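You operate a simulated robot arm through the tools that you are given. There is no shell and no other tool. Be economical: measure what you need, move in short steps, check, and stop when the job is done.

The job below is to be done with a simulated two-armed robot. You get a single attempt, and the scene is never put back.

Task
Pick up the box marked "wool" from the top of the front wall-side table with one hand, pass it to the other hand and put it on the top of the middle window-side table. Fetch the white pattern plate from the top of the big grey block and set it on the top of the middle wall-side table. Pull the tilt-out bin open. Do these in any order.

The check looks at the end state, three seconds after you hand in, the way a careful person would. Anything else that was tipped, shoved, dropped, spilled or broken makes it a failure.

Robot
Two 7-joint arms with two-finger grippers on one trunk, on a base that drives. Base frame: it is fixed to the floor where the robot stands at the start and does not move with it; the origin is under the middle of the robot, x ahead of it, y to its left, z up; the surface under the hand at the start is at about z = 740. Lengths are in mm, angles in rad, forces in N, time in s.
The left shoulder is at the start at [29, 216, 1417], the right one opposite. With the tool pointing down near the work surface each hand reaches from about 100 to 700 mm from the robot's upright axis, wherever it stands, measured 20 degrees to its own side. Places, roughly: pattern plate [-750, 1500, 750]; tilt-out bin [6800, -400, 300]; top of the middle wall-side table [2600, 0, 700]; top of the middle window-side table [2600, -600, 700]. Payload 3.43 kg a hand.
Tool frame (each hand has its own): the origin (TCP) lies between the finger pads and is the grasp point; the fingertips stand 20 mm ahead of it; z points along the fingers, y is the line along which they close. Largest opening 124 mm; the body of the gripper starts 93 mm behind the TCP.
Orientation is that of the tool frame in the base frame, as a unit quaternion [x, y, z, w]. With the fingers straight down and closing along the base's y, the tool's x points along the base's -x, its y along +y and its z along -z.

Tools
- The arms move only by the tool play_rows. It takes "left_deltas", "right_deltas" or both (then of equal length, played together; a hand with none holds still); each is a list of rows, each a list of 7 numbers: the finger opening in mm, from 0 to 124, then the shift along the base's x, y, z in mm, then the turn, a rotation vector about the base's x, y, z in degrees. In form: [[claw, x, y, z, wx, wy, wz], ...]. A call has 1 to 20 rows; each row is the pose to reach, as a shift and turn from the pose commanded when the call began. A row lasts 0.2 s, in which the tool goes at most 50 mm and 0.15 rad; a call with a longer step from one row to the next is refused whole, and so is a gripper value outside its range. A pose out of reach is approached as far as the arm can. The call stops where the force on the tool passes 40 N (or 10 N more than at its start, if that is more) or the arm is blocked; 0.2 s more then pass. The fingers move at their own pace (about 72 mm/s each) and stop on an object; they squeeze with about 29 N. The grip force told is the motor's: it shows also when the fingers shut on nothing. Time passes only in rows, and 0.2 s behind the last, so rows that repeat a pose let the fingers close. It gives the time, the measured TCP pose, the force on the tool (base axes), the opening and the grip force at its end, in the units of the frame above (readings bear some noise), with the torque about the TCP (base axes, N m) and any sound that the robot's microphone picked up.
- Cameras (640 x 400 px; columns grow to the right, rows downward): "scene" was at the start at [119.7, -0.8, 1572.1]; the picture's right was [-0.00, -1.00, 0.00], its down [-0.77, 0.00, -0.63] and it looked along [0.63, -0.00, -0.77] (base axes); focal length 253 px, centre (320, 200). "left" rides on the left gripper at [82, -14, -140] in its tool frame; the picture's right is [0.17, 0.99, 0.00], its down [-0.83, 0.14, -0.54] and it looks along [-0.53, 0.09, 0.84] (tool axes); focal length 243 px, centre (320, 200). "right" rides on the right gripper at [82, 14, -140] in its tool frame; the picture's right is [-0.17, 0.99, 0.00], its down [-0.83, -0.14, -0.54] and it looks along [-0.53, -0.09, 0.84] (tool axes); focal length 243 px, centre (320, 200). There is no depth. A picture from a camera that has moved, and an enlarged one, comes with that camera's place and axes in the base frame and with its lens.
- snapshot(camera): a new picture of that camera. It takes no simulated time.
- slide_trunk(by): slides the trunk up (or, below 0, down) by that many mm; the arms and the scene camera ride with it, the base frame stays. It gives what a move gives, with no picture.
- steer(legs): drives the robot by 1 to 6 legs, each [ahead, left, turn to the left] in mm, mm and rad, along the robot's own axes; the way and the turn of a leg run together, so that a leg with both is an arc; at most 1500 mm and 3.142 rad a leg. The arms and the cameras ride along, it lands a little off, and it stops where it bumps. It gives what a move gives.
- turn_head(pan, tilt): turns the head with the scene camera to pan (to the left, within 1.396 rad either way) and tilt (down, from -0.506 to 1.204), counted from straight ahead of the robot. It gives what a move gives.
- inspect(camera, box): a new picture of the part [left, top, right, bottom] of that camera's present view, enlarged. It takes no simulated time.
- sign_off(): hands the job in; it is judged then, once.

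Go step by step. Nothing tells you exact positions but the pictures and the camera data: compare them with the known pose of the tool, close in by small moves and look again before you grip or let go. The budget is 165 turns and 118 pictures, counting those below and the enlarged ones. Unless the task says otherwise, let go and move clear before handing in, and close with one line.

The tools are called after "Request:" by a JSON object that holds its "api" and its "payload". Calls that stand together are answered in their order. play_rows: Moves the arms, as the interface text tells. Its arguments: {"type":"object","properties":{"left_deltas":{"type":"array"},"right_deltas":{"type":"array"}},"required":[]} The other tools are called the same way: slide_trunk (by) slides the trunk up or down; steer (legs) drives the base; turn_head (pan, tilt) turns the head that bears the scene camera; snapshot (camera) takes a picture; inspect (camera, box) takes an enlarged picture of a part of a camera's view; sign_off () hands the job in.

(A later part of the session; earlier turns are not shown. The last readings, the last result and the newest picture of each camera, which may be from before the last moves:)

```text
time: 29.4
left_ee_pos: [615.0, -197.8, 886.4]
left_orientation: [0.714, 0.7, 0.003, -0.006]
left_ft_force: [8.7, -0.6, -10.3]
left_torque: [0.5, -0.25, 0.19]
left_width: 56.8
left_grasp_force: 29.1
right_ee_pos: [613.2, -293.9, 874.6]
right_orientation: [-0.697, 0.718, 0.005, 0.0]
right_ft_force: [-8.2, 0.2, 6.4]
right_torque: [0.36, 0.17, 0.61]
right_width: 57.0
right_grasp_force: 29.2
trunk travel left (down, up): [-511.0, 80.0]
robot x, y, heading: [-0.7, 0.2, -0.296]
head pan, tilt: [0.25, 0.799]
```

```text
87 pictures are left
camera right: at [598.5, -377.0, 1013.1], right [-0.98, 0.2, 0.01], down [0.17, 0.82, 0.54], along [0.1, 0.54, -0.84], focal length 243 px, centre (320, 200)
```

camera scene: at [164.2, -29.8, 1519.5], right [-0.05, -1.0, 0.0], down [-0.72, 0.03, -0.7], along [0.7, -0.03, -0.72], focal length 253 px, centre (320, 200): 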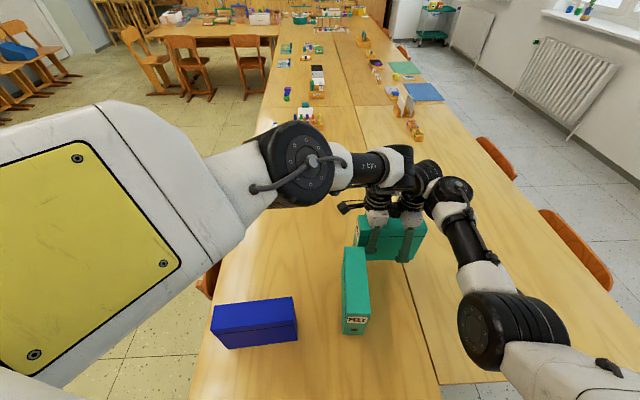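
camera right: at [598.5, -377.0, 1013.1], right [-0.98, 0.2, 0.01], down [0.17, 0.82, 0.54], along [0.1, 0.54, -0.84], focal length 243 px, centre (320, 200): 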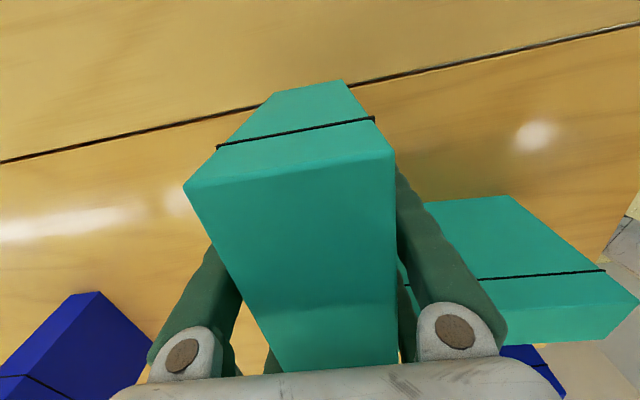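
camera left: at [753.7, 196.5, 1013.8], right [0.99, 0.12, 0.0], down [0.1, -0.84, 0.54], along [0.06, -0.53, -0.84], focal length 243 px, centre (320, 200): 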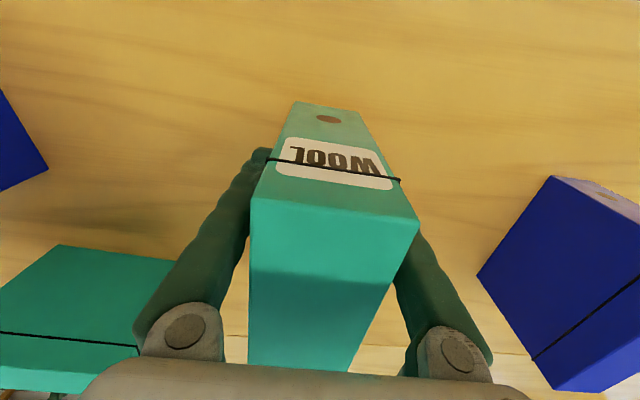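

Both hands hold the box. I'll open the left and lift it away (up and to +y).

Request:
{"api": "play_rows", "payload": {"left_deltas": [[80, 0, 0, 0, 0, 0, 0], [124, 0, 0, 0, 0, 0, 0], [124, 0, 0, 0, 0, 0, 0], [124, 0, 3, 20, 0, 0, 0], [124, 0, 8, 50, 0, 0, 0], [124, 0, 15, 90, 0, 0, 0], [124, 0, 30, 130, 0, 0, 0], [124, 0, 70, 150, 0, 0, 0], [124, 0, 110, 150, 0, 0, 0]]}}

Request:
{"api": "snapshot", "payload": {"camera": "scene"}}

```text
time: 31.4
left_ee_pos: [614.8, -88.1, 1037.2]
left_orientation: [0.716, 0.698, 0.001, -0.005]
left_ft_force: [0.6, -0.3, 0.5]
left_torque: [-0.03, 0.0, 0.01]
left_width: 124.1
left_grasp_force: 0.1
right_ee_pos: [615.8, -293.6, 874.2]
right_orientation: [-0.695, 0.719, 0.005, 0.0]
right_ft_force: [1.1, 0.7, -0.1]
right_torque: [-0.15, 0.02, -0.01]
right_width: 57.4
right_grasp_force: 29.5
trunk travel left (down, up): [-511.0, 80.0]
robot x, y, heading: [0.2, -1.9, -0.295]
head pan, tilt: [0.25, 0.799]
```

```text
86 pictures are left
camera scene: at [165.0, -27.4, 1519.5], right [-0.05, -1.0, 0.0], down [-0.72, 0.03, -0.7], along [0.7, -0.03, -0.72], focal length 253 px, centre (320, 200)
```

scene: 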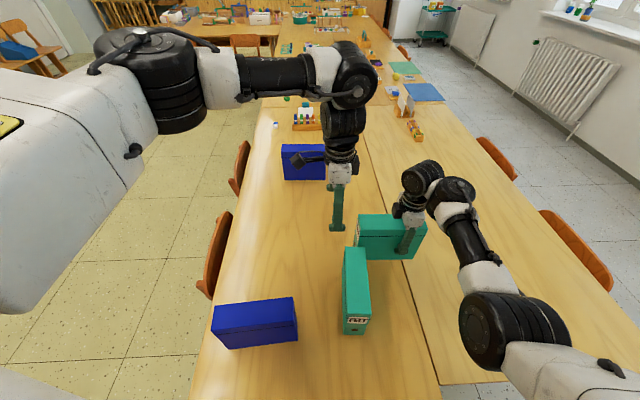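

The handover is done; the right hand holds the wool box alone. I'll look at the window-side aisle and the middle window-side table to plan the drive.

Request:
{"api": "turn_head", "payload": {"pan": -0.35, "tilt": 0.35}}

Request:
{"api": "snapshot", "payload": {"camera": "scene"}}

Request:
{"api": "turn_head", "payload": {"pan": -1.2, "tilt": 0.6}}

Request:
{"api": "snapshot", "payload": {"camera": "scene"}}

```text
time: 32.4
left_ee_pos: [615.2, -89.1, 1036.2]
left_orientation: [0.716, 0.698, 0.002, -0.005]
left_ft_force: [0.6, -0.7, 0.0]
left_torque: [0.01, -0.04, 0.0]
left_width: 124.0
left_grasp_force: 0.0
right_ee_pos: [613.5, -294.8, 874.3]
right_orientation: [-0.695, 0.719, 0.004, 0.002]
right_ft_force: [0.4, -0.6, -0.4]
right_torque: [-0.13, -0.01, -0.02]
right_width: 57.1
right_grasp_force: 29.8
trunk travel left (down, up): [-511.0, 80.0]
robot x, y, heading: [-0.8, -0.6, -0.288]
head pan, tilt: [-0.351, 0.351]
```

```text
85 pictures are left
camera scene: at [157.9, -82.0, 1559.1], right [-0.6, -0.8, 0.0], down [-0.28, 0.21, -0.94], along [0.75, -0.56, -0.34], focal length 253 px, centre (320, 200)
```

scene: 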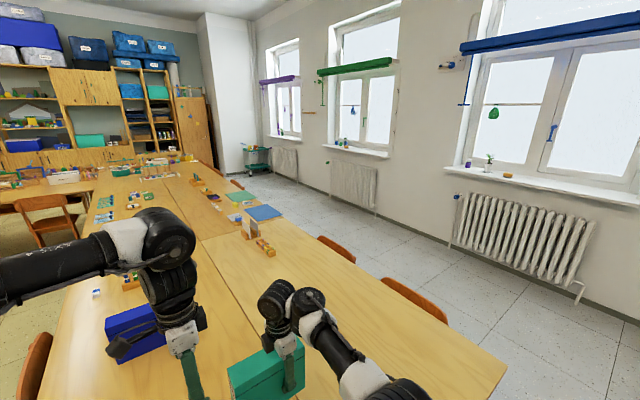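

```text
time: 33.6
left_ee_pos: [613.8, -89.2, 1036.1]
left_orientation: [0.716, 0.698, 0.003, -0.006]
left_ft_force: [0.1, 1.4, 0.5]
left_torque: [-0.01, 0.0, -0.02]
left_width: 124.0
left_grasp_force: 0.0
right_ee_pos: [613.5, -294.1, 875.0]
right_orientation: [-0.696, 0.718, 0.005, 0.001]
right_ft_force: [-0.2, 0.0, -0.3]
right_torque: [-0.11, -0.01, -0.03]
right_width: 57.3
right_grasp_force: 28.5
trunk travel left (down, up): [-511.0, 80.0]
robot x, y, heading: [-0.7, 0.7, -0.296]
head pan, tilt: [-1.201, 0.6]
```

```text
84 pictures are left
camera scene: at [90.1, -114.4, 1536.5], right [-1.0, -0.08, 0.0], down [-0.04, 0.56, -0.83], along [0.06, -0.82, -0.56], focal length 253 px, centre (320, 200)
```

scene: 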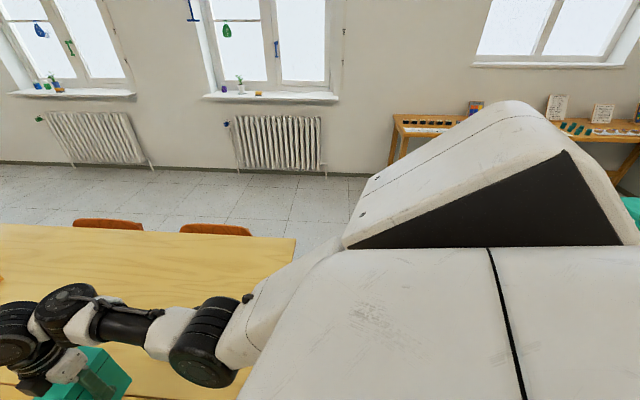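

The wall is at y≈−2900 and the aisle is wide. I'll turn right, drive into the aisle at y≈−1500, and turn back to face along it.

Request:
{"api": "steer", "payload": {"legs": [[0, 0, -1.275], [1500, 0, 0], [0, 0, 1.57]]}}

Request:
{"api": "turn_head", "payload": {"pan": 0.35, "tilt": 0.4}}

Request:
{"api": "snapshot", "payload": {"camera": "scene"}}

```text
time: 52.2
left_ee_pos: [628.2, -1369.1, 1037.1]
left_orientation: [0.598, 0.802, 0.001, -0.006]
left_ft_force: [-0.4, 0.1, -0.2]
left_torque: [0.05, -0.02, -0.02]
left_width: 124.0
left_grasp_force: 0.2
right_ee_pos: [689.4, -1563.6, 874.1]
right_orientation: [0.798, -0.603, -0.005, 0.0]
right_ft_force: [0.3, 0.0, -0.2]
right_torque: [-0.1, -0.01, 0.01]
right_width: 57.1
right_grasp_force: 28.8
trunk travel left (down, up): [-511.0, 80.0]
robot x, y, heading: [15.7, -1470.5, 0.014]
head pan, tilt: [-1.201, 0.6]
```

```text
time: 53.9
left_ee_pos: [628.8, -1368.7, 1036.0]
left_orientation: [0.598, 0.801, 0.001, -0.005]
left_ft_force: [-0.3, 0.1, 0.2]
left_torque: [-0.01, -0.03, -0.01]
left_width: 124.1
left_grasp_force: 0.0
right_ee_pos: [689.1, -1563.9, 873.2]
right_orientation: [0.798, -0.603, -0.004, -0.001]
right_ft_force: [0.1, 0.1, 0.0]
right_torque: [-0.12, 0.0, 0.0]
right_width: 57.1
right_grasp_force: 29.2
trunk travel left (down, up): [-511.0, 80.0]
robot x, y, heading: [14.0, -1475.7, 0.014]
head pan, tilt: [0.351, 0.4]
```

```text
83 pictures are left
camera scene: at [189.0, -1437.9, 1554.7], right [0.36, -0.93, 0.0], down [-0.36, -0.14, -0.92], along [0.86, 0.33, -0.39], focal length 253 px, centre (320, 200)
```

scene: 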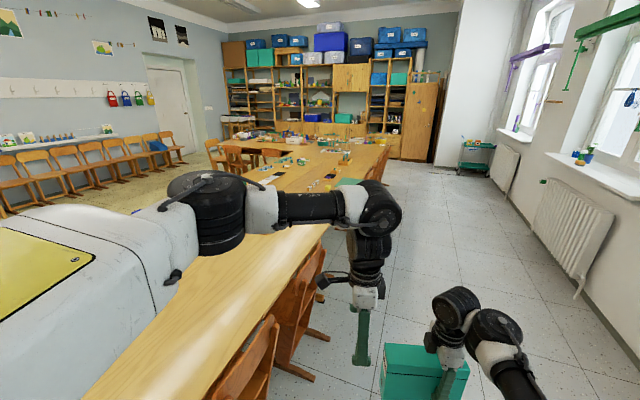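

The aisle is clear with chairs reaching y≈−1060. I'll drive ahead 2000 and look at the middle table.

Request:
{"api": "steer", "payload": {"legs": [[1500, 0, 0], [500, 0, -0.014]]}}

Request:
{"api": "turn_head", "payload": {"pan": 1.0, "tilt": 0.6}}

Request:
{"api": "snapshot", "payload": {"camera": "scene"}}

```text
time: 66.4
left_ee_pos: [2650.1, -1402.3, 1037.4]
left_orientation: [0.613, 0.79, 0.001, -0.005]
left_ft_force: [-0.4, -0.1, -0.1]
left_torque: [0.0, -0.01, 0.04]
left_width: 124.2
left_grasp_force: 0.1
right_ee_pos: [2704.8, -1599.9, 874.6]
right_orientation: [0.787, -0.617, -0.004, 0.0]
right_ft_force: [0.0, 0.0, 0.6]
right_torque: [-0.15, -0.01, 0.03]
right_width: 57.1
right_grasp_force: 29.5
trunk travel left (down, up): [-511.0, 80.0]
robot x, y, heading: [2032.5, -1482.0, -0.023]
head pan, tilt: [0.351, 0.4]
```

```text
time: 67.4
left_ee_pos: [2650.5, -1403.1, 1036.6]
left_orientation: [0.612, 0.791, 0.001, -0.006]
left_ft_force: [0.1, -0.2, 0.1]
left_torque: [0.02, -0.02, 0.0]
left_width: 124.1
left_grasp_force: 0.0
right_ee_pos: [2705.7, -1599.3, 873.7]
right_orientation: [0.787, -0.617, -0.004, 0.0]
right_ft_force: [0.0, 0.2, 0.2]
right_torque: [-0.1, 0.01, 0.01]
right_width: 56.9
right_grasp_force: 29.0
trunk travel left (down, up): [-511.0, 80.0]
robot x, y, heading: [2033.2, -1482.2, -0.022]
head pan, tilt: [1.0, 0.6]
```

```text
82 pictures are left
camera scene: at [2171.5, -1411.1, 1536.5], right [0.83, -0.56, 0.0], down [-0.32, -0.47, -0.83], along [0.46, 0.68, -0.56], focal length 253 px, centre (320, 200)
```

scene: 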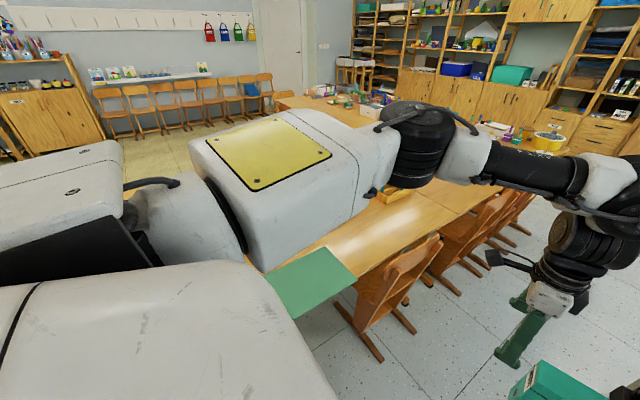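

The left arm blocks the view. I'll move away from the table by 350 sideways and turn to face it.

Request:
{"api": "steer", "payload": {"legs": [[0, -350, 0], [0, 0, 1.59]]}}

Request:
{"api": "turn_head", "payload": {"pan": 0, "tilt": 0.5}}

Request:
{"api": "snapshot", "payload": {"camera": "scene"}}

```text
time: 78.1
left_ee_pos: [1908.5, -1224.6, 1036.0]
left_orientation: [-0.157, 0.988, -0.003, -0.005]
left_ft_force: [-0.4, 0.5, 0.3]
left_torque: [0.01, -0.01, 0.0]
left_width: 123.8
left_grasp_force: 0.2
right_ee_pos: [2102.6, -1157.1, 874.5]
right_orientation: [0.988, 0.152, -0.003, 0.004]
right_ft_force: [0.6, 0.3, 0.8]
right_torque: [0.06, -0.08, 0.03]
right_width: 57.0
right_grasp_force: 28.9
trunk travel left (down, up): [-511.0, 80.0]
robot x, y, heading: [2027.8, -1833.1, 1.611]
head pan, tilt: [1.0, 0.6]
```

```text
time: 79.4
left_ee_pos: [1906.9, -1224.5, 1035.5]
left_orientation: [-0.156, 0.988, -0.004, -0.005]
left_ft_force: [0.0, 0.8, -0.9]
left_torque: [0.03, -0.01, 0.0]
left_width: 124.1
left_grasp_force: 0.1
right_ee_pos: [2101.4, -1156.9, 873.8]
right_orientation: [0.988, 0.151, -0.003, 0.004]
right_ft_force: [1.0, 0.3, -0.8]
right_torque: [0.03, -0.12, 0.01]
right_width: 57.1
right_grasp_force: 29.3
trunk travel left (down, up): [-511.0, 80.0]
robot x, y, heading: [2028.1, -1835.4, 1.61]
head pan, tilt: [0.0, 0.499]
```

```text
81 pictures are left
camera scene: at [2018.3, -1655.9, 1545.5], right [1.0, 0.04, 0.0], down [0.02, -0.48, -0.88], along [-0.04, 0.88, -0.48], focal length 253 px, centre (320, 200)
```

scene: 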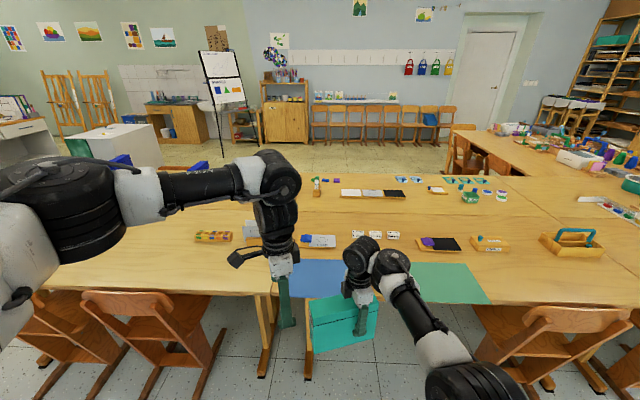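

I see a free gap between the blue and green mats, x≈2090–2345, y≈−930 to −620. I'll shift right and drive ahead so the box hangs above it.

Request:
{"api": "steer", "payload": {"legs": [[0, -160, -0.04], [340, 0, 0]]}}

Request:
{"api": "turn_head", "payload": {"pan": 0, "tilt": 0.9}}

Request:
{"api": "snapshot", "payload": {"camera": "scene"}}

Request:
{"api": "snapshot", "payload": {"camera": "right"}}

```text
time: 84.4
left_ee_pos: [2090.8, -876.4, 1036.8]
left_orientation: [-0.137, 0.991, -0.004, -0.004]
left_ft_force: [0.0, 0.0, 0.3]
left_torque: [0.01, -0.04, 0.03]
left_width: 124.0
left_grasp_force: 0.0
right_ee_pos: [2287.6, -816.2, 874.7]
right_orientation: [0.991, 0.133, -0.003, 0.003]
right_ft_force: [0.1, 0.0, 0.0]
right_torque: [0.02, -0.14, 0.0]
right_width: 57.0
right_grasp_force: 29.3
trunk travel left (down, up): [-511.0, 80.0]
robot x, y, heading: [2184.9, -1489.1, 1.58]
head pan, tilt: [0.0, 0.499]
```

```text
time: 85.3
left_ee_pos: [2090.5, -877.3, 1036.0]
left_orientation: [-0.137, 0.991, -0.003, -0.005]
left_ft_force: [-0.6, 0.9, -0.1]
left_torque: [0.01, -0.02, -0.02]
left_width: 124.0
left_grasp_force: 0.1
right_ee_pos: [2284.7, -816.1, 873.7]
right_orientation: [0.991, 0.133, -0.003, 0.004]
right_ft_force: [0.3, -0.5, -0.8]
right_torque: [0.01, -0.13, -0.02]
right_width: 56.8
right_grasp_force: 28.5
trunk travel left (down, up): [-511.0, 80.0]
robot x, y, heading: [2186.5, -1492.5, 1.572]
head pan, tilt: [0.0, 0.901]
```

```text
80 pictures are left
camera scene: at [2184.5, -1326.0, 1511.7], right [1.0, 0.0, 0.0], down [0.0, -0.78, -0.62], along [0.0, 0.62, -0.78], focal length 253 px, centre (320, 200)
```

scene: 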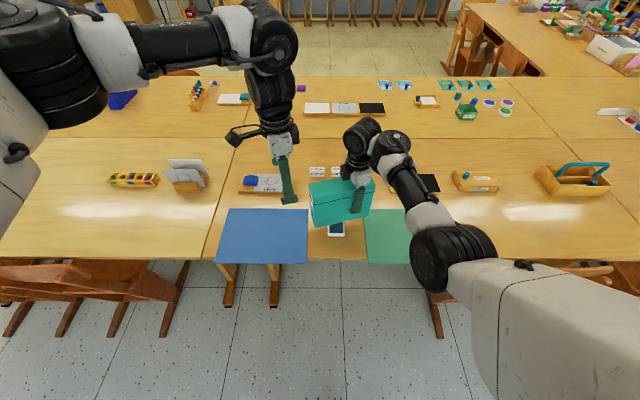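

```text
79 pictures are left
camera right: at [2370.2, -806.3, 1012.7], right [0.1, -0.99, 0.01], down [-0.83, -0.08, 0.54], along [-0.54, -0.06, -0.84], focal length 243 px, centre (320, 200)
```

right: 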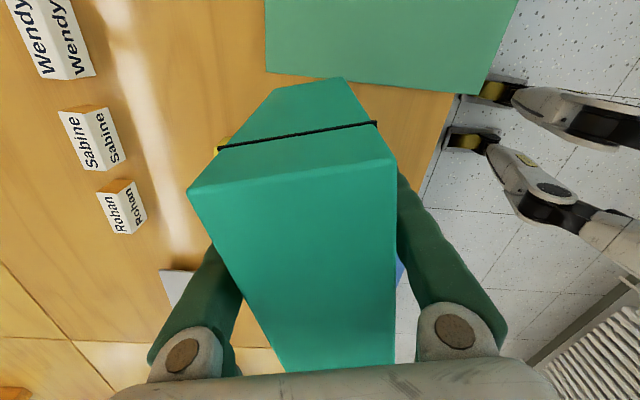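

There's a small white thing below the box in the gap. I'll enlarge that area.

Request:
{"api": "inspect", "payload": {"camera": "scene", "box": [210, 150, 450, 270]}}

Request:
{"api": "snapshot", "payload": {"camera": "left"}}

```text
2.67 times, centred on (330, 210) of scene
camera zoom: at [2184.5, -1326.0, 1511.7], right [1.0, 0.0, 0.0], down [0.0, -0.78, -0.62], along [0.0, 0.62, -0.78], focal length 675 px, centre (293, 173)
```

zoom: 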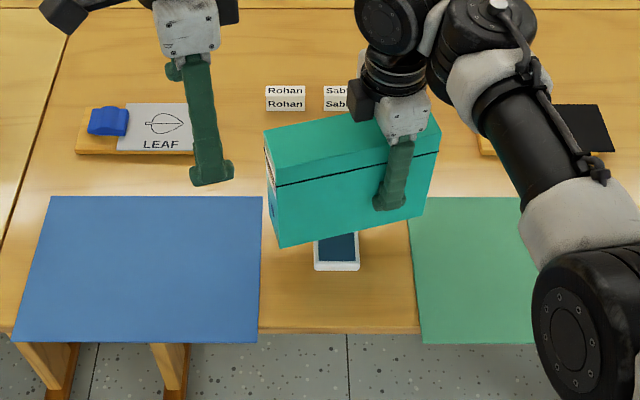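

```text
77 pictures are left
camera left: at [2017.6, -910.7, 1177.3], right [-0.43, 0.9, 0.0], down [0.77, 0.36, 0.53], along [0.48, 0.22, -0.85], focal length 243 px, centre (320, 200)
```

left: 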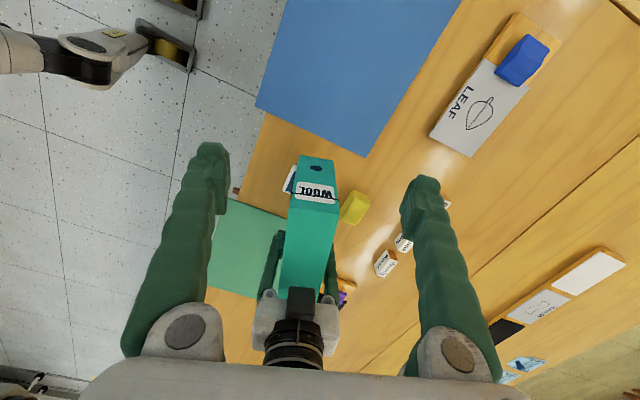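

There's a phone at about (2242, −875…) and a yellow block near (2248, −722) in the gap. So I'll set the box along y just left of the phone. First I'll raise and rotate it, with the left hand moved off to the left.

Request:
{"api": "play_rows", "payload": {"left_deltas": [[124, -30, 0, 0, 0, 0, 0], [124, -60, 0, 0, 0, 0, 0], [124, -90, 0, 0, 0, 0, 0], [124, -120, -10, 0, 0, 0, 0], [124, -150, -20, 0, 0, 0, 0], [124, -180, -30, 0, 0, 0, 0], [124, -180, -30, 0, 0, 0, 0], [124, -180, -30, 0, 0, 0, 0], [124, -180, -30, 0, 0, 0, 0], [124, -180, -30, 0, 0, 0, 0], [124, -180, -30, 0, 0, 0, 0], [124, -180, -30, 0, 0, 0, 0], [124, -180, -30, 0, 0, 0, 0], [124, -180, -30, 0, 0, 0, 0], [124, -180, -30, 0, 0, 0, 0], [124, -180, -30, 0, 0, 0, 0]], "right_deltas": [[40, 0, -10, 15, 0, 0, 0], [40, 0, -20, 30, 0, 0, -7], [40, 0, -30, 30, 0, 0, -14], [40, 0, -35, 30, 0, 0, -22], [40, 0, -35, 30, 0, 0, -30], [40, -10, -35, 30, 0, 0, -38], [40, -20, -35, 30, 0, 0, -46], [40, -30, -35, 30, 0, 0, -54], [40, -40, -35, 30, 0, 0, -62], [40, -50, -35, 30, 0, 0, -70], [40, -60, -35, 30, 0, 0, -78], [40, -70, -35, 30, 0, 0, -86], [40, -80, -35, 30, 0, 0, -94], [40, -95, -35, 30, 0, 0, -102], [40, -112, -35, 30, 0, 0, -105.3], [40, -112, -35, 30, 0, 0, -105.3]]}}

Request:
{"api": "snapshot", "payload": {"camera": "scene"}}

Request:
{"api": "snapshot", "payload": {"camera": "right"}}

```text
time: 88.7
left_ee_pos: [1910.7, -906.5, 1036.5]
left_orientation: [-0.137, 0.99, -0.003, -0.005]
left_ft_force: [-0.3, 0.2, -0.4]
left_torque: [0.06, 0.03, 0.02]
left_width: 124.0
left_grasp_force: 0.1
right_ee_pos: [2174.5, -850.8, 903.4]
right_orientation: [-0.707, 0.708, 0.005, 0.0]
right_ft_force: [-0.7, 0.7, -0.3]
right_torque: [-0.06, -0.03, -0.01]
right_width: 56.8
right_grasp_force: 29.1
trunk travel left (down, up): [-511.0, 80.0]
robot x, y, heading: [2187.6, -1488.0, 1.575]
head pan, tilt: [0.0, 0.901]
```

```text
76 pictures are left
camera scene: at [2184.9, -1326.0, 1511.5], right [1.0, 0.0, 0.0], down [0.0, -0.78, -0.62], along [0.0, 0.62, -0.78], focal length 253 px, centre (320, 200)
```

scene: 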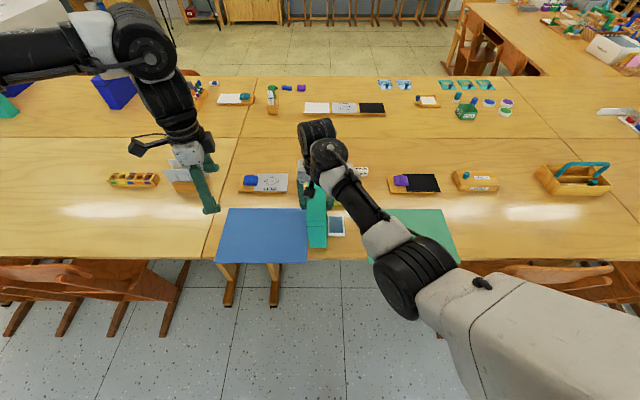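

```text
75 pictures are left
camera right: at [2161.2, -934.2, 1042.1], right [-0.99, 0.17, 0.01], down [0.14, 0.83, 0.54], along [0.08, 0.54, -0.84], focal length 243 px, centre (320, 200)
```

right: 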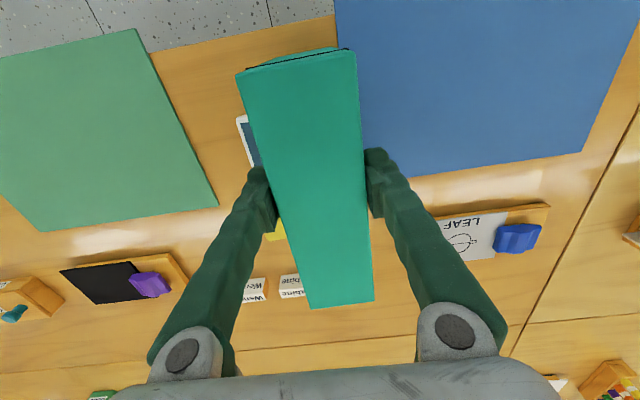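

I'll zoom in to check the lateral position against the blue mat and phone.

Request:
{"api": "inspect", "payload": {"camera": "scene", "box": [260, 160, 400, 270]}}

```text
3.64 times, centred on (330, 215) of scene
camera zoom: at [2184.9, -1326.0, 1511.5], right [1.0, 0.0, 0.0], down [0.0, -0.78, -0.62], along [0.0, 0.62, -0.78], focal length 921 px, centre (284, 146)
```

zoom: 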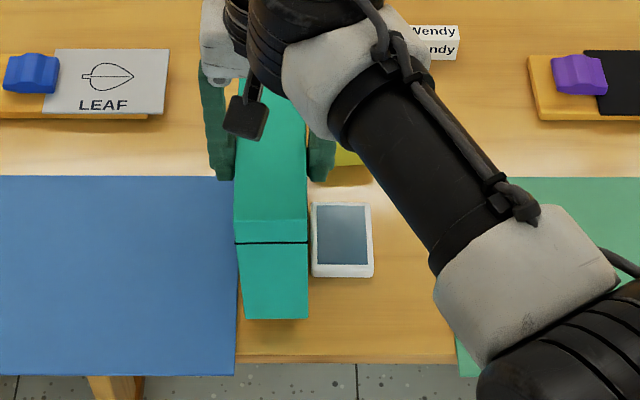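

By scale, the box top looks to be at z≈911, i.e. it has slipped down in the right fingers. I'll verify from the left camera before lowering.

Request:
{"api": "snapshot", "payload": {"camera": "left"}}

```text
73 pictures are left
camera left: at [1838.1, -941.4, 1177.6], right [-0.43, 0.9, 0.0], down [0.77, 0.37, 0.53], along [0.48, 0.22, -0.85], focal length 243 px, centre (320, 200)
```

left: 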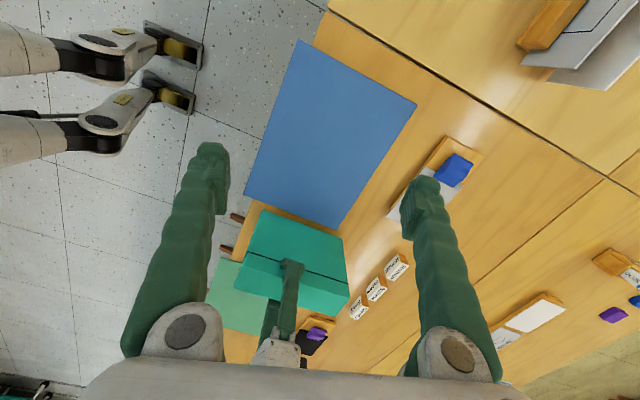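

Confirmed: the fingers hold only the lid zone, with the box bottom at ≈763. I'll shift slightly left and inward, and lower gently.

Request:
{"api": "play_rows", "payload": {"right_deltas": [[40, -2, 5, -2, 0, 0, 0], [40, -4, 10, -5, 0, 0, 0], [40, -5, 15, -9, 0, 0, 0], [40, -5, 15, -13, 0, 0, 0], [40, -5, 15, -15, 0, 0, 0]]}}

Request:
{"api": "inspect", "payload": {"camera": "scene", "box": [260, 160, 400, 270]}}

```text
time: 89.9
left_ee_pos: [1911.0, -905.4, 1036.4]
left_orientation: [-0.137, 0.99, -0.003, -0.006]
left_ft_force: [0.0, -0.4, 0.5]
left_torque: [-0.01, 0.01, 0.01]
left_width: 124.0
left_grasp_force: 0.0
right_ee_pos: [2170.2, -835.4, 890.4]
right_orientation: [-0.707, 0.707, 0.005, 0.0]
right_ft_force: [0.4, -0.1, -1.1]
right_torque: [-0.08, 0.03, 0.03]
right_width: 57.1
right_grasp_force: 29.1
trunk travel left (down, up): [-511.0, 80.0]
robot x, y, heading: [2186.9, -1486.9, 1.569]
head pan, tilt: [0.0, 0.901]
```

```text
3.64 times, centred on (330, 215) of scene
camera zoom: at [2184.6, -1326.2, 1511.7], right [1.0, 0.0, 0.0], down [0.0, -0.78, -0.62], along [0.0, 0.62, -0.78], focal length 921 px, centre (284, 146)
```

zoom: 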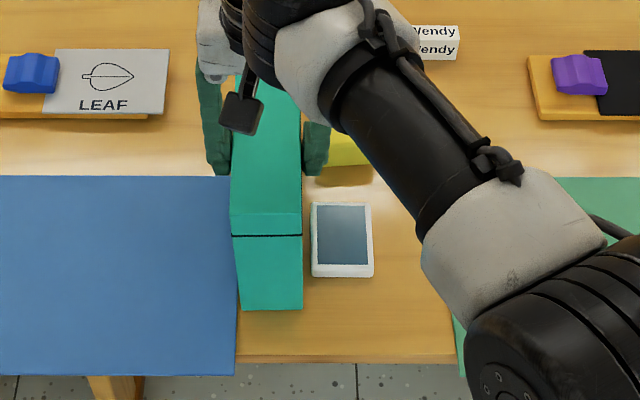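

That's well placed: the box spans x≈2144–2202 and the phone starts at 2212. I'll lower until it touches.

Request:
{"api": "play_rows", "payload": {"right_deltas": [[40, 0, 0, -2, 0, 0, 0], [40, 0, 0, -4, 0, 0, 0], [40, 0, 0, -6, 0, 0, 0], [40, 0, 0, -8, 0, 0, 0]]}}

```text
time: 90.9
left_ee_pos: [1912.4, -908.5, 1037.6]
left_orientation: [-0.138, 0.99, -0.002, -0.005]
left_ft_force: [-0.1, 0.1, -0.2]
left_torque: [0.0, 0.01, 0.0]
left_width: 124.0
left_grasp_force: 0.1
right_ee_pos: [2169.7, -836.0, 884.6]
right_orientation: [-0.706, 0.708, 0.007, 0.003]
right_ft_force: [7.2, 4.0, 23.8]
right_torque: [0.08, -0.24, 0.08]
right_width: 57.7
right_grasp_force: 29.3
trunk travel left (down, up): [-511.0, 80.0]
robot x, y, heading: [2186.1, -1488.0, 1.575]
head pan, tilt: [0.0, 0.901]
```

The box touches the table (24 N upward). I'll open and rise straight up.

Request:
{"api": "play_rows", "payload": {"right_deltas": [[57, 0, 0, 3, 0, 0, 0], [80, 0, 0, 3, 0, 0, 0], [110, 0, 0, 3, 0, 0, 0], [124, 0, 0, 3, 0, 0, 0], [124, 0, 0, 3, 0, 0, 0], [124, 0, 0, 20, 0, 0, 0], [124, 0, -5, 40, 0, 0, 0], [124, 0, -10, 50, 0, 0, 0]]}}

Request:
{"api": "snapshot", "payload": {"camera": "scene"}}

Request:
{"api": "snapshot", "payload": {"camera": "right"}}

```text
time: 92.7
left_ee_pos: [1911.3, -907.3, 1036.8]
left_orientation: [-0.138, 0.99, -0.002, -0.005]
left_ft_force: [-0.7, -0.7, -0.1]
left_torque: [0.0, -0.01, -0.01]
left_width: 123.8
left_grasp_force: 0.0
right_ee_pos: [2168.6, -847.8, 930.5]
right_orientation: [-0.707, 0.707, 0.004, 0.0]
right_ft_force: [0.3, 0.4, -0.1]
right_torque: [0.01, -0.03, 0.0]
right_width: 124.0
right_grasp_force: 0.1
trunk travel left (down, up): [-511.0, 80.0]
robot x, y, heading: [2188.1, -1490.7, 1.578]
head pan, tilt: [0.0, 0.901]
```

```text
71 pictures are left
camera scene: at [2184.5, -1326.7, 1511.7], right [1.0, 0.0, 0.0], down [0.0, -0.78, -0.62], along [0.0, 0.62, -0.78], focal length 253 px, centre (320, 200)
```

scene: 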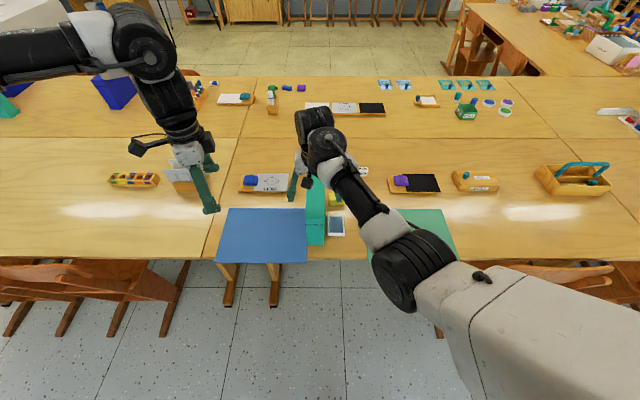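

```text
70 pictures are left
camera right: at [2156.3, -930.0, 1069.4], right [-0.99, 0.17, 0.01], down [0.14, 0.83, 0.54], along [0.08, 0.54, -0.84], focal length 243 px, centre (320, 200)
```

right: 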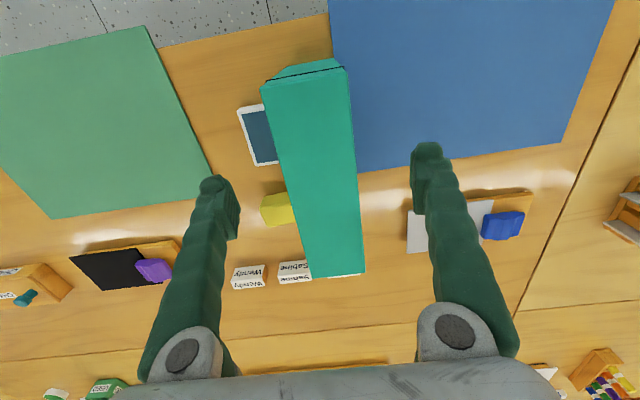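

The wool box stands on the middle window-side table. I'll raise the right hand a bit, back away and turn toward the far end of the room for the bin.

Request:
{"api": "play_rows", "payload": {"right_deltas": [[124, 0, 0, 10, 0, 0, 0], [124, 0, 0, 18, 0, 0, 0]]}}

Request:
{"api": "steer", "payload": {"legs": [[-400, 0, 0], [0, 0, -1.57]]}}

Request:
{"api": "turn_head", "payload": {"pan": 0.1, "tilt": 0.35}}

Request:
{"api": "snapshot", "payload": {"camera": "scene"}}

```text
time: 93.3
left_ee_pos: [1910.7, -906.6, 1037.3]
left_orientation: [-0.138, 0.99, -0.004, -0.005]
left_ft_force: [-0.9, -0.2, -0.4]
left_torque: [0.04, 0.0, 0.02]
left_width: 124.1
left_grasp_force: 0.1
right_ee_pos: [2169.3, -845.9, 948.4]
right_orientation: [0.708, -0.706, -0.004, -0.001]
right_ft_force: [-0.7, -0.5, 0.4]
right_torque: [0.01, 0.01, 0.02]
right_width: 124.2
right_grasp_force: 0.0
trunk travel left (down, up): [-511.0, 80.0]
robot x, y, heading: [2186.9, -1486.9, 1.572]
head pan, tilt: [0.0, 0.901]
```

```text
time: 101.7
left_ee_pos: [2779.0, -1647.8, 1037.2]
left_orientation: [0.617, 0.787, 0.001, -0.005]
left_ft_force: [-0.6, 0.1, -0.3]
left_torque: [0.0, -0.02, 0.02]
left_width: 124.2
left_grasp_force: 0.0
right_ee_pos: [2829.5, -1907.9, 949.6]
right_orientation: [0.018, 1.0, 0.003, 0.004]
right_ft_force: [1.3, 0.2, 0.8]
right_torque: [0.01, 0.03, 0.02]
right_width: 123.9
right_grasp_force: 0.0
trunk travel left (down, up): [-511.0, 80.0]
robot x, y, heading: [2186.4, -1902.9, -0.033]
head pan, tilt: [0.0, 0.901]
```

```text
time: 102.7
left_ee_pos: [2779.0, -1648.7, 1037.4]
left_orientation: [0.617, 0.787, 0.001, -0.006]
left_ft_force: [1.0, -0.5, -0.8]
left_torque: [0.01, 0.0, -0.01]
left_width: 123.9
left_grasp_force: 0.2
right_ee_pos: [2829.1, -1907.3, 949.4]
right_orientation: [0.018, 1.0, 0.003, 0.003]
right_ft_force: [0.0, -0.7, -0.3]
right_torque: [0.03, -0.01, 0.0]
right_width: 124.0
right_grasp_force: 0.1
trunk travel left (down, up): [-511.0, 80.0]
robot x, y, heading: [2186.1, -1905.4, -0.029]
head pan, tilt: [0.099, 0.351]
```

```text
69 pictures are left
camera scene: at [2366.6, -1899.3, 1559.2], right [0.07, -1.0, 0.0], down [-0.34, -0.02, -0.94], along [0.94, 0.06, -0.34], focal length 253 px, centre (320, 200)
```

scene: 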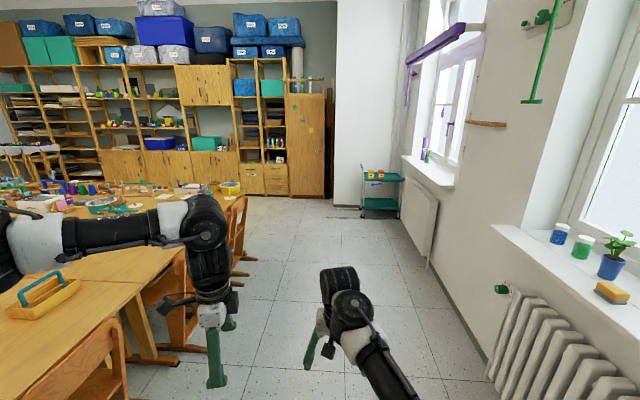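

The predicted bin location projects near (256, 181), at the base of the shelf unit. I'll enlarge that area.

Request:
{"api": "inspect", "payload": {"camera": "scene", "box": [190, 120, 350, 220]}}

```text
4.00 times, centred on (270, 170) of scene
camera zoom: at [2366.6, -1899.3, 1559.2], right [0.07, -1.0, 0.0], down [-0.34, -0.02, -0.94], along [0.94, 0.06, -0.34], focal length 1013 px, centre (520, 320)
```

zoom: 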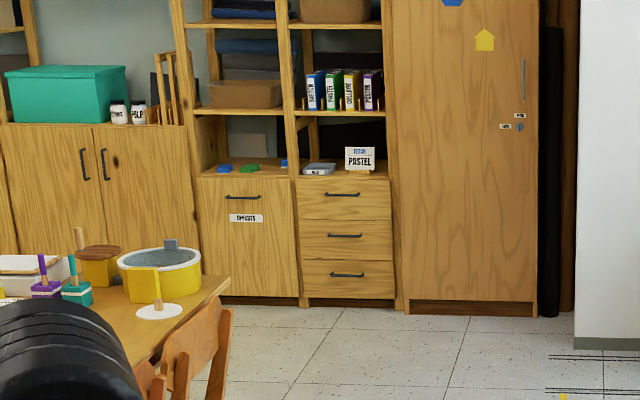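

The bin is the "OFFCUTS" panel: its front plane is at x≈6720, and the handle at y≈−375, z≈537. I'll drive down the aisle past the tables' end.

Request:
{"api": "steer", "payload": {"legs": [[1500, 0, 0.03], [1500, 0, 0], [550, 0, 0]]}}

Request:
{"api": "turn_head", "payload": {"pan": 0.7, "tilt": 0.5}}

Request:
{"api": "snapshot", "payload": {"camera": "scene"}}

```text
time: 123.2
left_ee_pos: [6179.4, -1682.9, 1036.5]
left_orientation: [0.613, 0.79, 0.002, -0.006]
left_ft_force: [0.3, -0.9, 0.4]
left_torque: [-0.02, -0.03, 0.01]
left_width: 124.1
left_grasp_force: 0.1
right_ee_pos: [6222.7, -1940.9, 949.3]
right_orientation: [0.01, 1.0, 0.0, -0.008]
right_ft_force: [-7.0, 3.7, 1.0]
right_torque: [-0.6, -1.15, 0.33]
right_width: 123.9
right_grasp_force: 0.1
trunk travel left (down, up): [-511.0, 80.0]
robot x, y, heading: [5589.5, -1942.3, -0.028]
head pan, tilt: [0.099, 0.351]
stopped in leg 3: the force on the tool passed its limit at 252 N (the readings are from after the stop); the commanded pose is now the measured one
```

```text
time: 124.2
left_ee_pos: [6179.8, -1681.0, 1035.3]
left_orientation: [0.613, 0.79, 0.001, -0.006]
left_ft_force: [0.1, -0.7, 0.2]
left_torque: [-0.02, 0.02, -0.03]
left_width: 124.0
left_grasp_force: 0.1
right_ee_pos: [6223.0, -1941.0, 948.2]
right_orientation: [0.012, 1.0, -0.001, -0.008]
right_ft_force: [-10.8, 4.0, -0.8]
right_torque: [-0.53, -1.53, 0.35]
right_width: 124.0
right_grasp_force: 0.1
trunk travel left (down, up): [-511.0, 80.0]
robot x, y, heading: [5593.3, -1941.7, -0.024]
head pan, tilt: [0.7, 0.499]
```

```text
67 pictures are left
camera scene: at [5746.2, -1886.9, 1545.7], right [0.62, -0.78, 0.0], down [-0.37, -0.3, -0.88], along [0.69, 0.55, -0.48], focal length 253 px, centre (320, 200)
```

scene: 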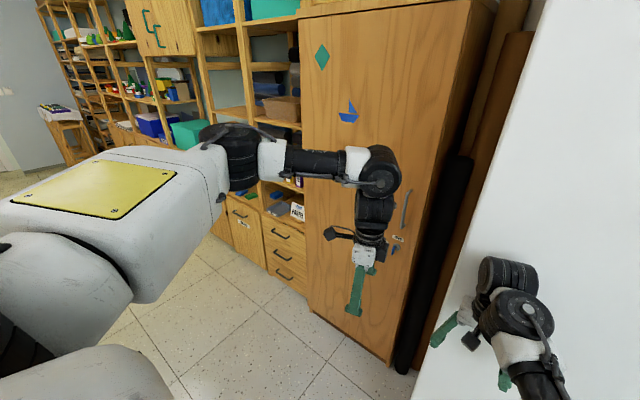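

The right fingers bumped the white wall pillar (fixed). I'll back off and shift left toward the bin.

Request:
{"api": "steer", "payload": {"legs": [[-250, 0, 0.024], [0, 1450, 0]]}}

Request:
{"api": "turn_head", "payload": {"pan": 0, "tilt": 0.6}}

Request:
{"api": "snapshot", "payload": {"camera": "scene"}}

```text
time: 145.2
left_ee_pos: [5943.6, -235.1, 1035.5]
left_orientation: [0.609, 0.793, 0.001, -0.007]
left_ft_force: [1.0, -0.6, -0.3]
left_torque: [-0.01, -0.02, -0.02]
left_width: 124.0
left_grasp_force: 0.0
right_ee_pos: [5989.1, -494.9, 948.2]
right_orientation: [0.009, 1.0, -0.001, -0.009]
right_ft_force: [0.6, -0.2, -0.2]
right_torque: [0.01, 0.0, 0.0]
right_width: 123.8
right_grasp_force: 0.1
trunk travel left (down, up): [-511.0, 80.0]
robot x, y, heading: [5355.5, -496.7, -0.019]
head pan, tilt: [0.7, 0.499]
```

```text
time: 146.3
left_ee_pos: [5943.1, -234.9, 1035.4]
left_orientation: [0.61, 0.793, 0.001, -0.006]
left_ft_force: [0.2, 1.0, -0.7]
left_torque: [-0.01, 0.0, 0.0]
left_width: 124.1
left_grasp_force: 0.1
right_ee_pos: [5990.2, -493.9, 947.7]
right_orientation: [0.008, 1.0, -0.001, -0.01]
right_ft_force: [1.3, 0.8, 0.4]
right_torque: [0.02, 0.03, -0.03]
right_width: 124.1
right_grasp_force: 0.0
trunk travel left (down, up): [-511.0, 80.0]
robot x, y, heading: [5352.2, -500.3, -0.015]
head pan, tilt: [0.0, 0.6]
```

```text
66 pictures are left
camera scene: at [5530.5, -502.6, 1536.5], right [-0.02, -1.0, 0.0], down [-0.56, 0.01, -0.83], along [0.83, -0.01, -0.56], focal length 253 px, centre (320, 200)
```

scene: 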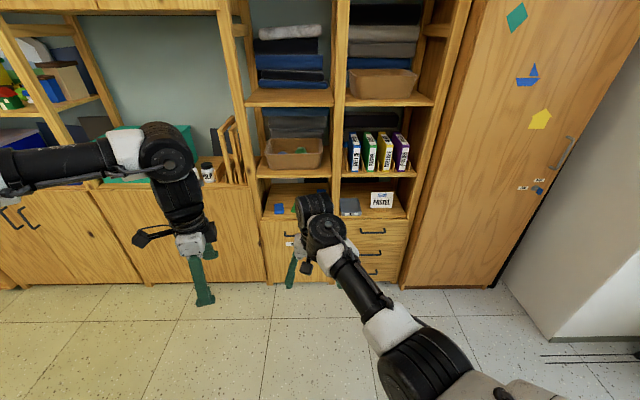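

I'm in front of the bin. I'll lower the trunk by 400 and bring the left hand to point forward, closing vertically on the bar handle.

Request:
{"api": "slide_trunk", "payload": {"by": -400}}

Request:
{"api": "play_rows", "payload": {"left_deltas": [[124, -20, 0, 0, 0, 0, -7.4], [124, -40, 0, 0, 0, 0, -14.8], [124, -40, 0, 0, 0, 0, -14.8]]}}

Request:
{"api": "play_rows", "payload": {"left_deltas": [[124, 0, 0, 0, 0, -8, 0], [124, 0, 0, 0, 0, -16, 0], [124, 0, 0, 0, 0, -24, 0], [124, 0, 0, 0, 0, -32, 0], [124, 0, 0, 0, 0, -40, 0], [124, 0, 0, 0, 0, -48, 0], [124, 0, 0, 0, 0, -56, 0], [124, 0, 0, 0, 0, -64, 0], [124, 0, 0, 0, 0, -72, 0], [124, 0, 0, 0, 0, -80, 0], [124, 0, 0, 0, 0, -88, 0], [124, 0, 0, 0, 0, -90, 0], [124, 0, 0, 0, 0, -90, 0]]}}

Request:
{"api": "snapshot", "payload": {"camera": "scene"}}

```text
time: 150.1
left_ee_pos: [5942.9, -235.1, 636.5]
left_orientation: [0.61, 0.792, 0.002, -0.006]
left_ft_force: [-0.6, -0.5, -0.1]
left_torque: [0.02, -0.03, 0.0]
left_width: 124.2
left_grasp_force: 0.0
right_ee_pos: [5980.1, -494.5, 489.1]
right_orientation: [0.008, 0.998, -0.001, -0.058]
right_ft_force: [-0.1, -0.1, 0.1]
right_torque: [0.03, 0.03, 0.01]
right_width: 124.1
right_grasp_force: 0.1
trunk travel left (down, up): [-111.0, 480.0]
robot x, y, heading: [5358.0, -497.7, -0.014]
head pan, tilt: [0.0, 0.6]
```

```text
time: 150.9
left_ee_pos: [5903.6, -235.7, 635.8]
left_orientation: [0.707, 0.707, 0.002, -0.007]
left_ft_force: [-0.3, -0.3, 0.9]
left_torque: [0.01, -0.02, 0.01]
left_width: 124.2
left_grasp_force: 0.1
right_ee_pos: [5981.3, -495.1, 487.3]
right_orientation: [0.008, 0.998, -0.001, -0.059]
right_ft_force: [0.4, 0.2, -0.5]
right_torque: [0.01, 0.0, -0.02]
right_width: 124.2
right_grasp_force: 0.1
trunk travel left (down, up): [-111.0, 480.0]
robot x, y, heading: [5352.4, -499.3, -0.012]
head pan, tilt: [0.0, 0.6]
```

```text
time: 153.3
left_ee_pos: [5991.4, -256.3, 727.3]
left_orientation: [0.528, 0.691, 0.359, 0.34]
left_ft_force: [-0.1, 0.2, -0.1]
left_torque: [-0.03, 0.02, 0.03]
left_width: 124.0
left_grasp_force: 0.0
left hand out of reach, approached as far as the arm can: row 4, 5, 6, 7, 8, 9, 10, 11, 12
right_ee_pos: [5981.0, -494.8, 488.0]
right_orientation: [0.008, 0.998, 0.0, -0.059]
right_ft_force: [-0.6, 0.2, -0.2]
right_torque: [0.02, -0.03, -0.02]
right_width: 124.1
right_grasp_force: 0.0
trunk travel left (down, up): [-111.0, 480.0]
robot x, y, heading: [5353.7, -497.7, -0.016]
head pan, tilt: [0.0, 0.6]
stopped in row 12 (left hand): the arm was blocked; the commanded pose is now the measured one
```

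```text
65 pictures are left
camera scene: at [5667.1, -504.9, 1102.7], right [-0.02, -1.0, 0.0], down [-0.56, 0.01, -0.83], along [0.83, -0.01, -0.56], focal length 253 px, centre (320, 200)
```

scene: 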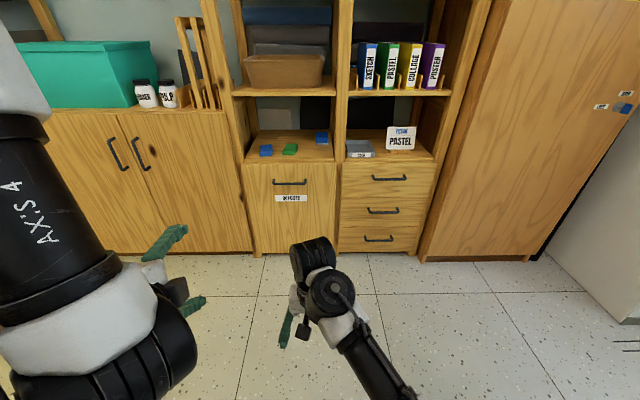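

The left hand points about 31° below horizontal, which is good enough for gripping the bar. I'll zoom in on the bin handle to measure it.

Request:
{"api": "inspect", "payload": {"camera": "scene", "box": [230, 140, 350, 260]}}

Request:
{"api": "snapshot", "payload": {"camera": "left"}}

```text
3.33 times, centred on (290, 200) of scene
camera zoom: at [5667.1, -504.9, 1102.7], right [-0.02, -1.0, 0.0], down [-0.56, 0.01, -0.83], along [0.83, -0.01, -0.56], focal length 844 px, centre (420, 200)
```

zoom: 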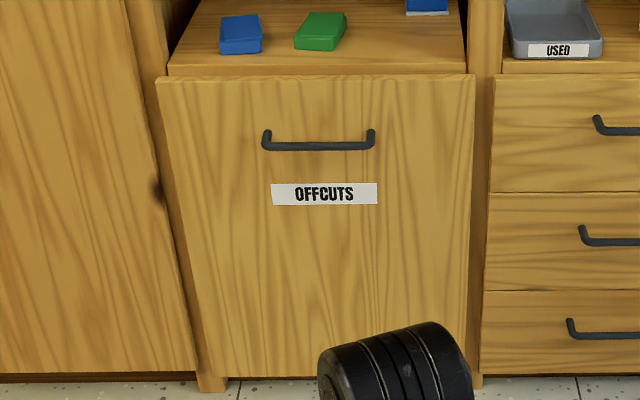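

```text
63 pictures are left
camera left: at [5849.5, -198.4, 780.1], right [0.44, 0.34, 0.83], down [-0.21, -0.86, 0.47], along [0.87, -0.39, -0.3], focal length 243 px, centre (320, 200)
```

left: 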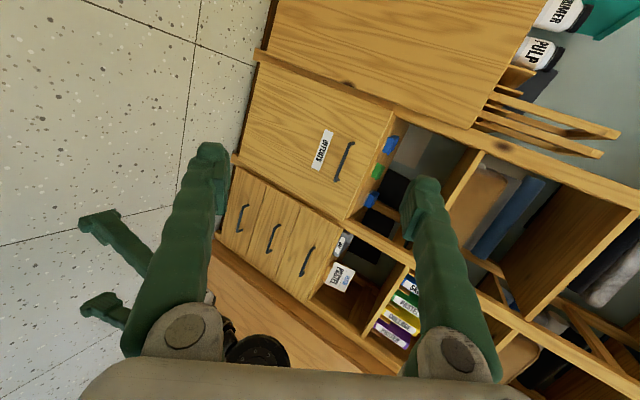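

The handle bar is at about (6665, −385, 525), with standoff ≈35 mm. I'll move the right hand aside, lower the left hand, and correct its yaw.

Request:
{"api": "play_rows", "payload": {"left_deltas": [[60, 0, 0, -30, 0, 0, -4], [60, 0, 0, -60, 0, 0, -8], [60, 0, 0, -90, 0, 0, -12], [60, 0, 0, -120, 0, 0, -12], [60, 0, 0, -150, 0, 0, -12], [60, 0, 0, -180, 0, 0, -12], [60, 0, 0, -200, 0, 0, -12], [60, 0, 0, -200, 0, 0, -12]], "right_deltas": [[124, -25, -25, 0, 0, 0, 0], [124, -50, -50, 0, 0, 0, 0], [124, -75, -75, 0, 0, 0, 0], [124, -100, -100, 0, 0, 0, 0], [124, -125, -125, 0, 0, 0, 0], [124, -150, -150, 0, 0, 0, 0], [124, -175, -175, 0, 0, 0, 0], [124, -175, -175, 0, 0, 0, 0]]}}

```text
time: 154.3
left_ee_pos: [5999.1, -290.5, 714.9]
left_orientation: [0.539, 0.679, 0.321, 0.382]
left_ft_force: [-0.6, -0.4, -0.5]
left_torque: [0.02, 0.02, 0.02]
left_width: 59.9
left_grasp_force: 0.0
left hand out of reach, approached as far as the arm can: row 1, 2, 3, 4
right_ee_pos: [5915.2, -554.2, 437.8]
right_orientation: [0.009, 0.998, 0.001, -0.057]
right_ft_force: [-0.1, -0.1, -0.6]
right_torque: [-0.02, -0.02, -0.04]
right_width: 123.9
right_grasp_force: 0.1
right hand out of reach, approached as far as the arm can: row 1, 2, 3, 4
trunk travel left (down, up): [-111.0, 480.0]
robot x, y, heading: [5356.5, -500.9, -0.014]
head pan, tilt: [0.0, 0.6]
stopped in row 4 (left hand): the arm was blocked; the commanded pose is now the measured one
```

The left arm is at a joint limit. The right arm's low elbow suits forward-pointing better, so I'll try pitching the right hand forward.

Request:
{"api": "play_rows", "payload": {"right_deltas": [[124, 10, 0, 10, 0, -8, 0], [124, 20, 0, 30, 0, -16, 0], [124, 30, 0, 50, 0, -24, 0], [124, 40, 0, 70, 0, -32, 0], [124, 50, 0, 90, 0, -40, 0], [124, 60, 0, 100, 0, -48, 0], [124, 60, 0, 100, 0, -56, 0], [124, 60, 0, 100, 0, -64, 0], [124, 60, 0, 100, 0, -72, 0], [124, 60, 0, 100, 0, -80, 0], [124, 60, 0, 100, 0, -83, 0]]}}

Request:
{"api": "snapshot", "payload": {"camera": "scene"}}

```text
time: 156.7
left_ee_pos: [6000.2, -292.2, 713.6]
left_orientation: [0.539, 0.678, 0.321, 0.383]
left_ft_force: [-0.5, 0.2, -0.2]
left_torque: [-0.06, 0.0, -0.03]
left_width: 59.9
left_grasp_force: 0.0
right_ee_pos: [5975.5, -554.1, 537.4]
right_orientation: [0.007, 0.785, 0.006, 0.619]
right_ft_force: [-0.2, -0.8, -0.3]
right_torque: [0.03, 0.02, -0.01]
right_width: 123.8
right_grasp_force: 0.1
trunk travel left (down, up): [-111.0, 480.0]
robot x, y, heading: [5355.3, -499.7, -0.017]
head pan, tilt: [0.0, 0.6]
```

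```text
62 pictures are left
camera scene: at [5667.6, -505.0, 1102.6], right [-0.02, -1.0, 0.0], down [-0.56, 0.01, -0.83], along [0.82, -0.01, -0.56], focal length 253 px, centre (320, 200)
```

scene: 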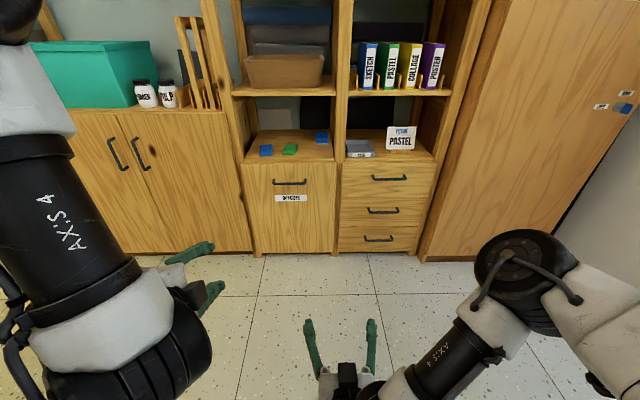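

That works very well. Now I'll roll the right hand −90° about its own axis so that it closes vertically.

Request:
{"api": "play_rows", "payload": {"right_deltas": [[124, 0, 0, 0, -7.8, 0, 1.87], [124, 0, 0, 0, -15.6, 0, 3.7], [124, 0, 0, 0, -23.3, 0, 5.6], [124, 0, 0, 0, -31, 0, 7.5], [124, 0, 0, 0, -38.9, 0, 9.3], [124, 0, 0, 0, -46.7, 0, 11.2], [124, 0, 0, 0, -54.4, 0, 13.1], [124, 0, 0, 0, -62.2, 0, 14.9], [124, 0, 0, 0, -70, 0, 16.8], [124, 0, 0, 0, -77.8, 0, 18.7], [124, 0, 0, 0, -85.5, 0, 20.5], [124, 0, 0, 0, -87.5, 0, 21], [124, 0, 0, 0, -87.5, 0, 21]]}}

Request:
{"api": "snapshot", "payload": {"camera": "right"}}

```text
time: 159.5
left_ee_pos: [6000.3, -292.8, 714.5]
left_orientation: [0.54, 0.678, 0.321, 0.383]
left_ft_force: [-0.1, -0.7, 0.1]
left_torque: [0.01, 0.0, 0.0]
left_width: 59.7
left_grasp_force: 0.0
right_ee_pos: [5975.0, -555.6, 536.9]
right_orientation: [-0.551, 0.56, -0.434, 0.441]
right_ft_force: [-0.5, -0.2, 0.4]
right_torque: [0.04, 0.04, 0.01]
right_width: 124.1
right_grasp_force: 0.2
trunk travel left (down, up): [-111.0, 480.0]
robot x, y, heading: [5360.2, -498.4, -0.014]
head pan, tilt: [0.0, 0.6]
```

```text
61 pictures are left
camera right: at [5836.1, -636.2, 554.4], right [-0.23, 0.18, -0.96], down [-0.49, 0.83, 0.27], along [0.84, 0.53, -0.1], focal length 243 px, centre (320, 200)
```

right: 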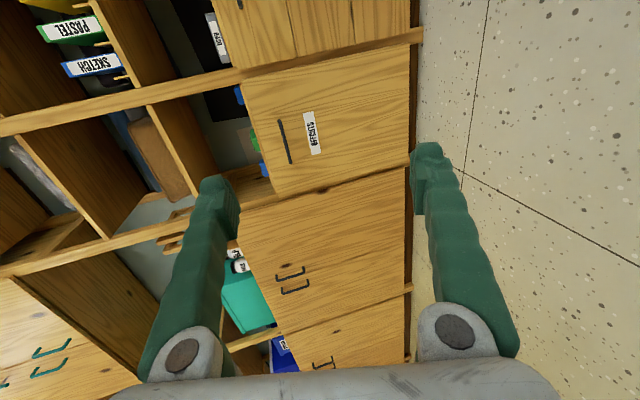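

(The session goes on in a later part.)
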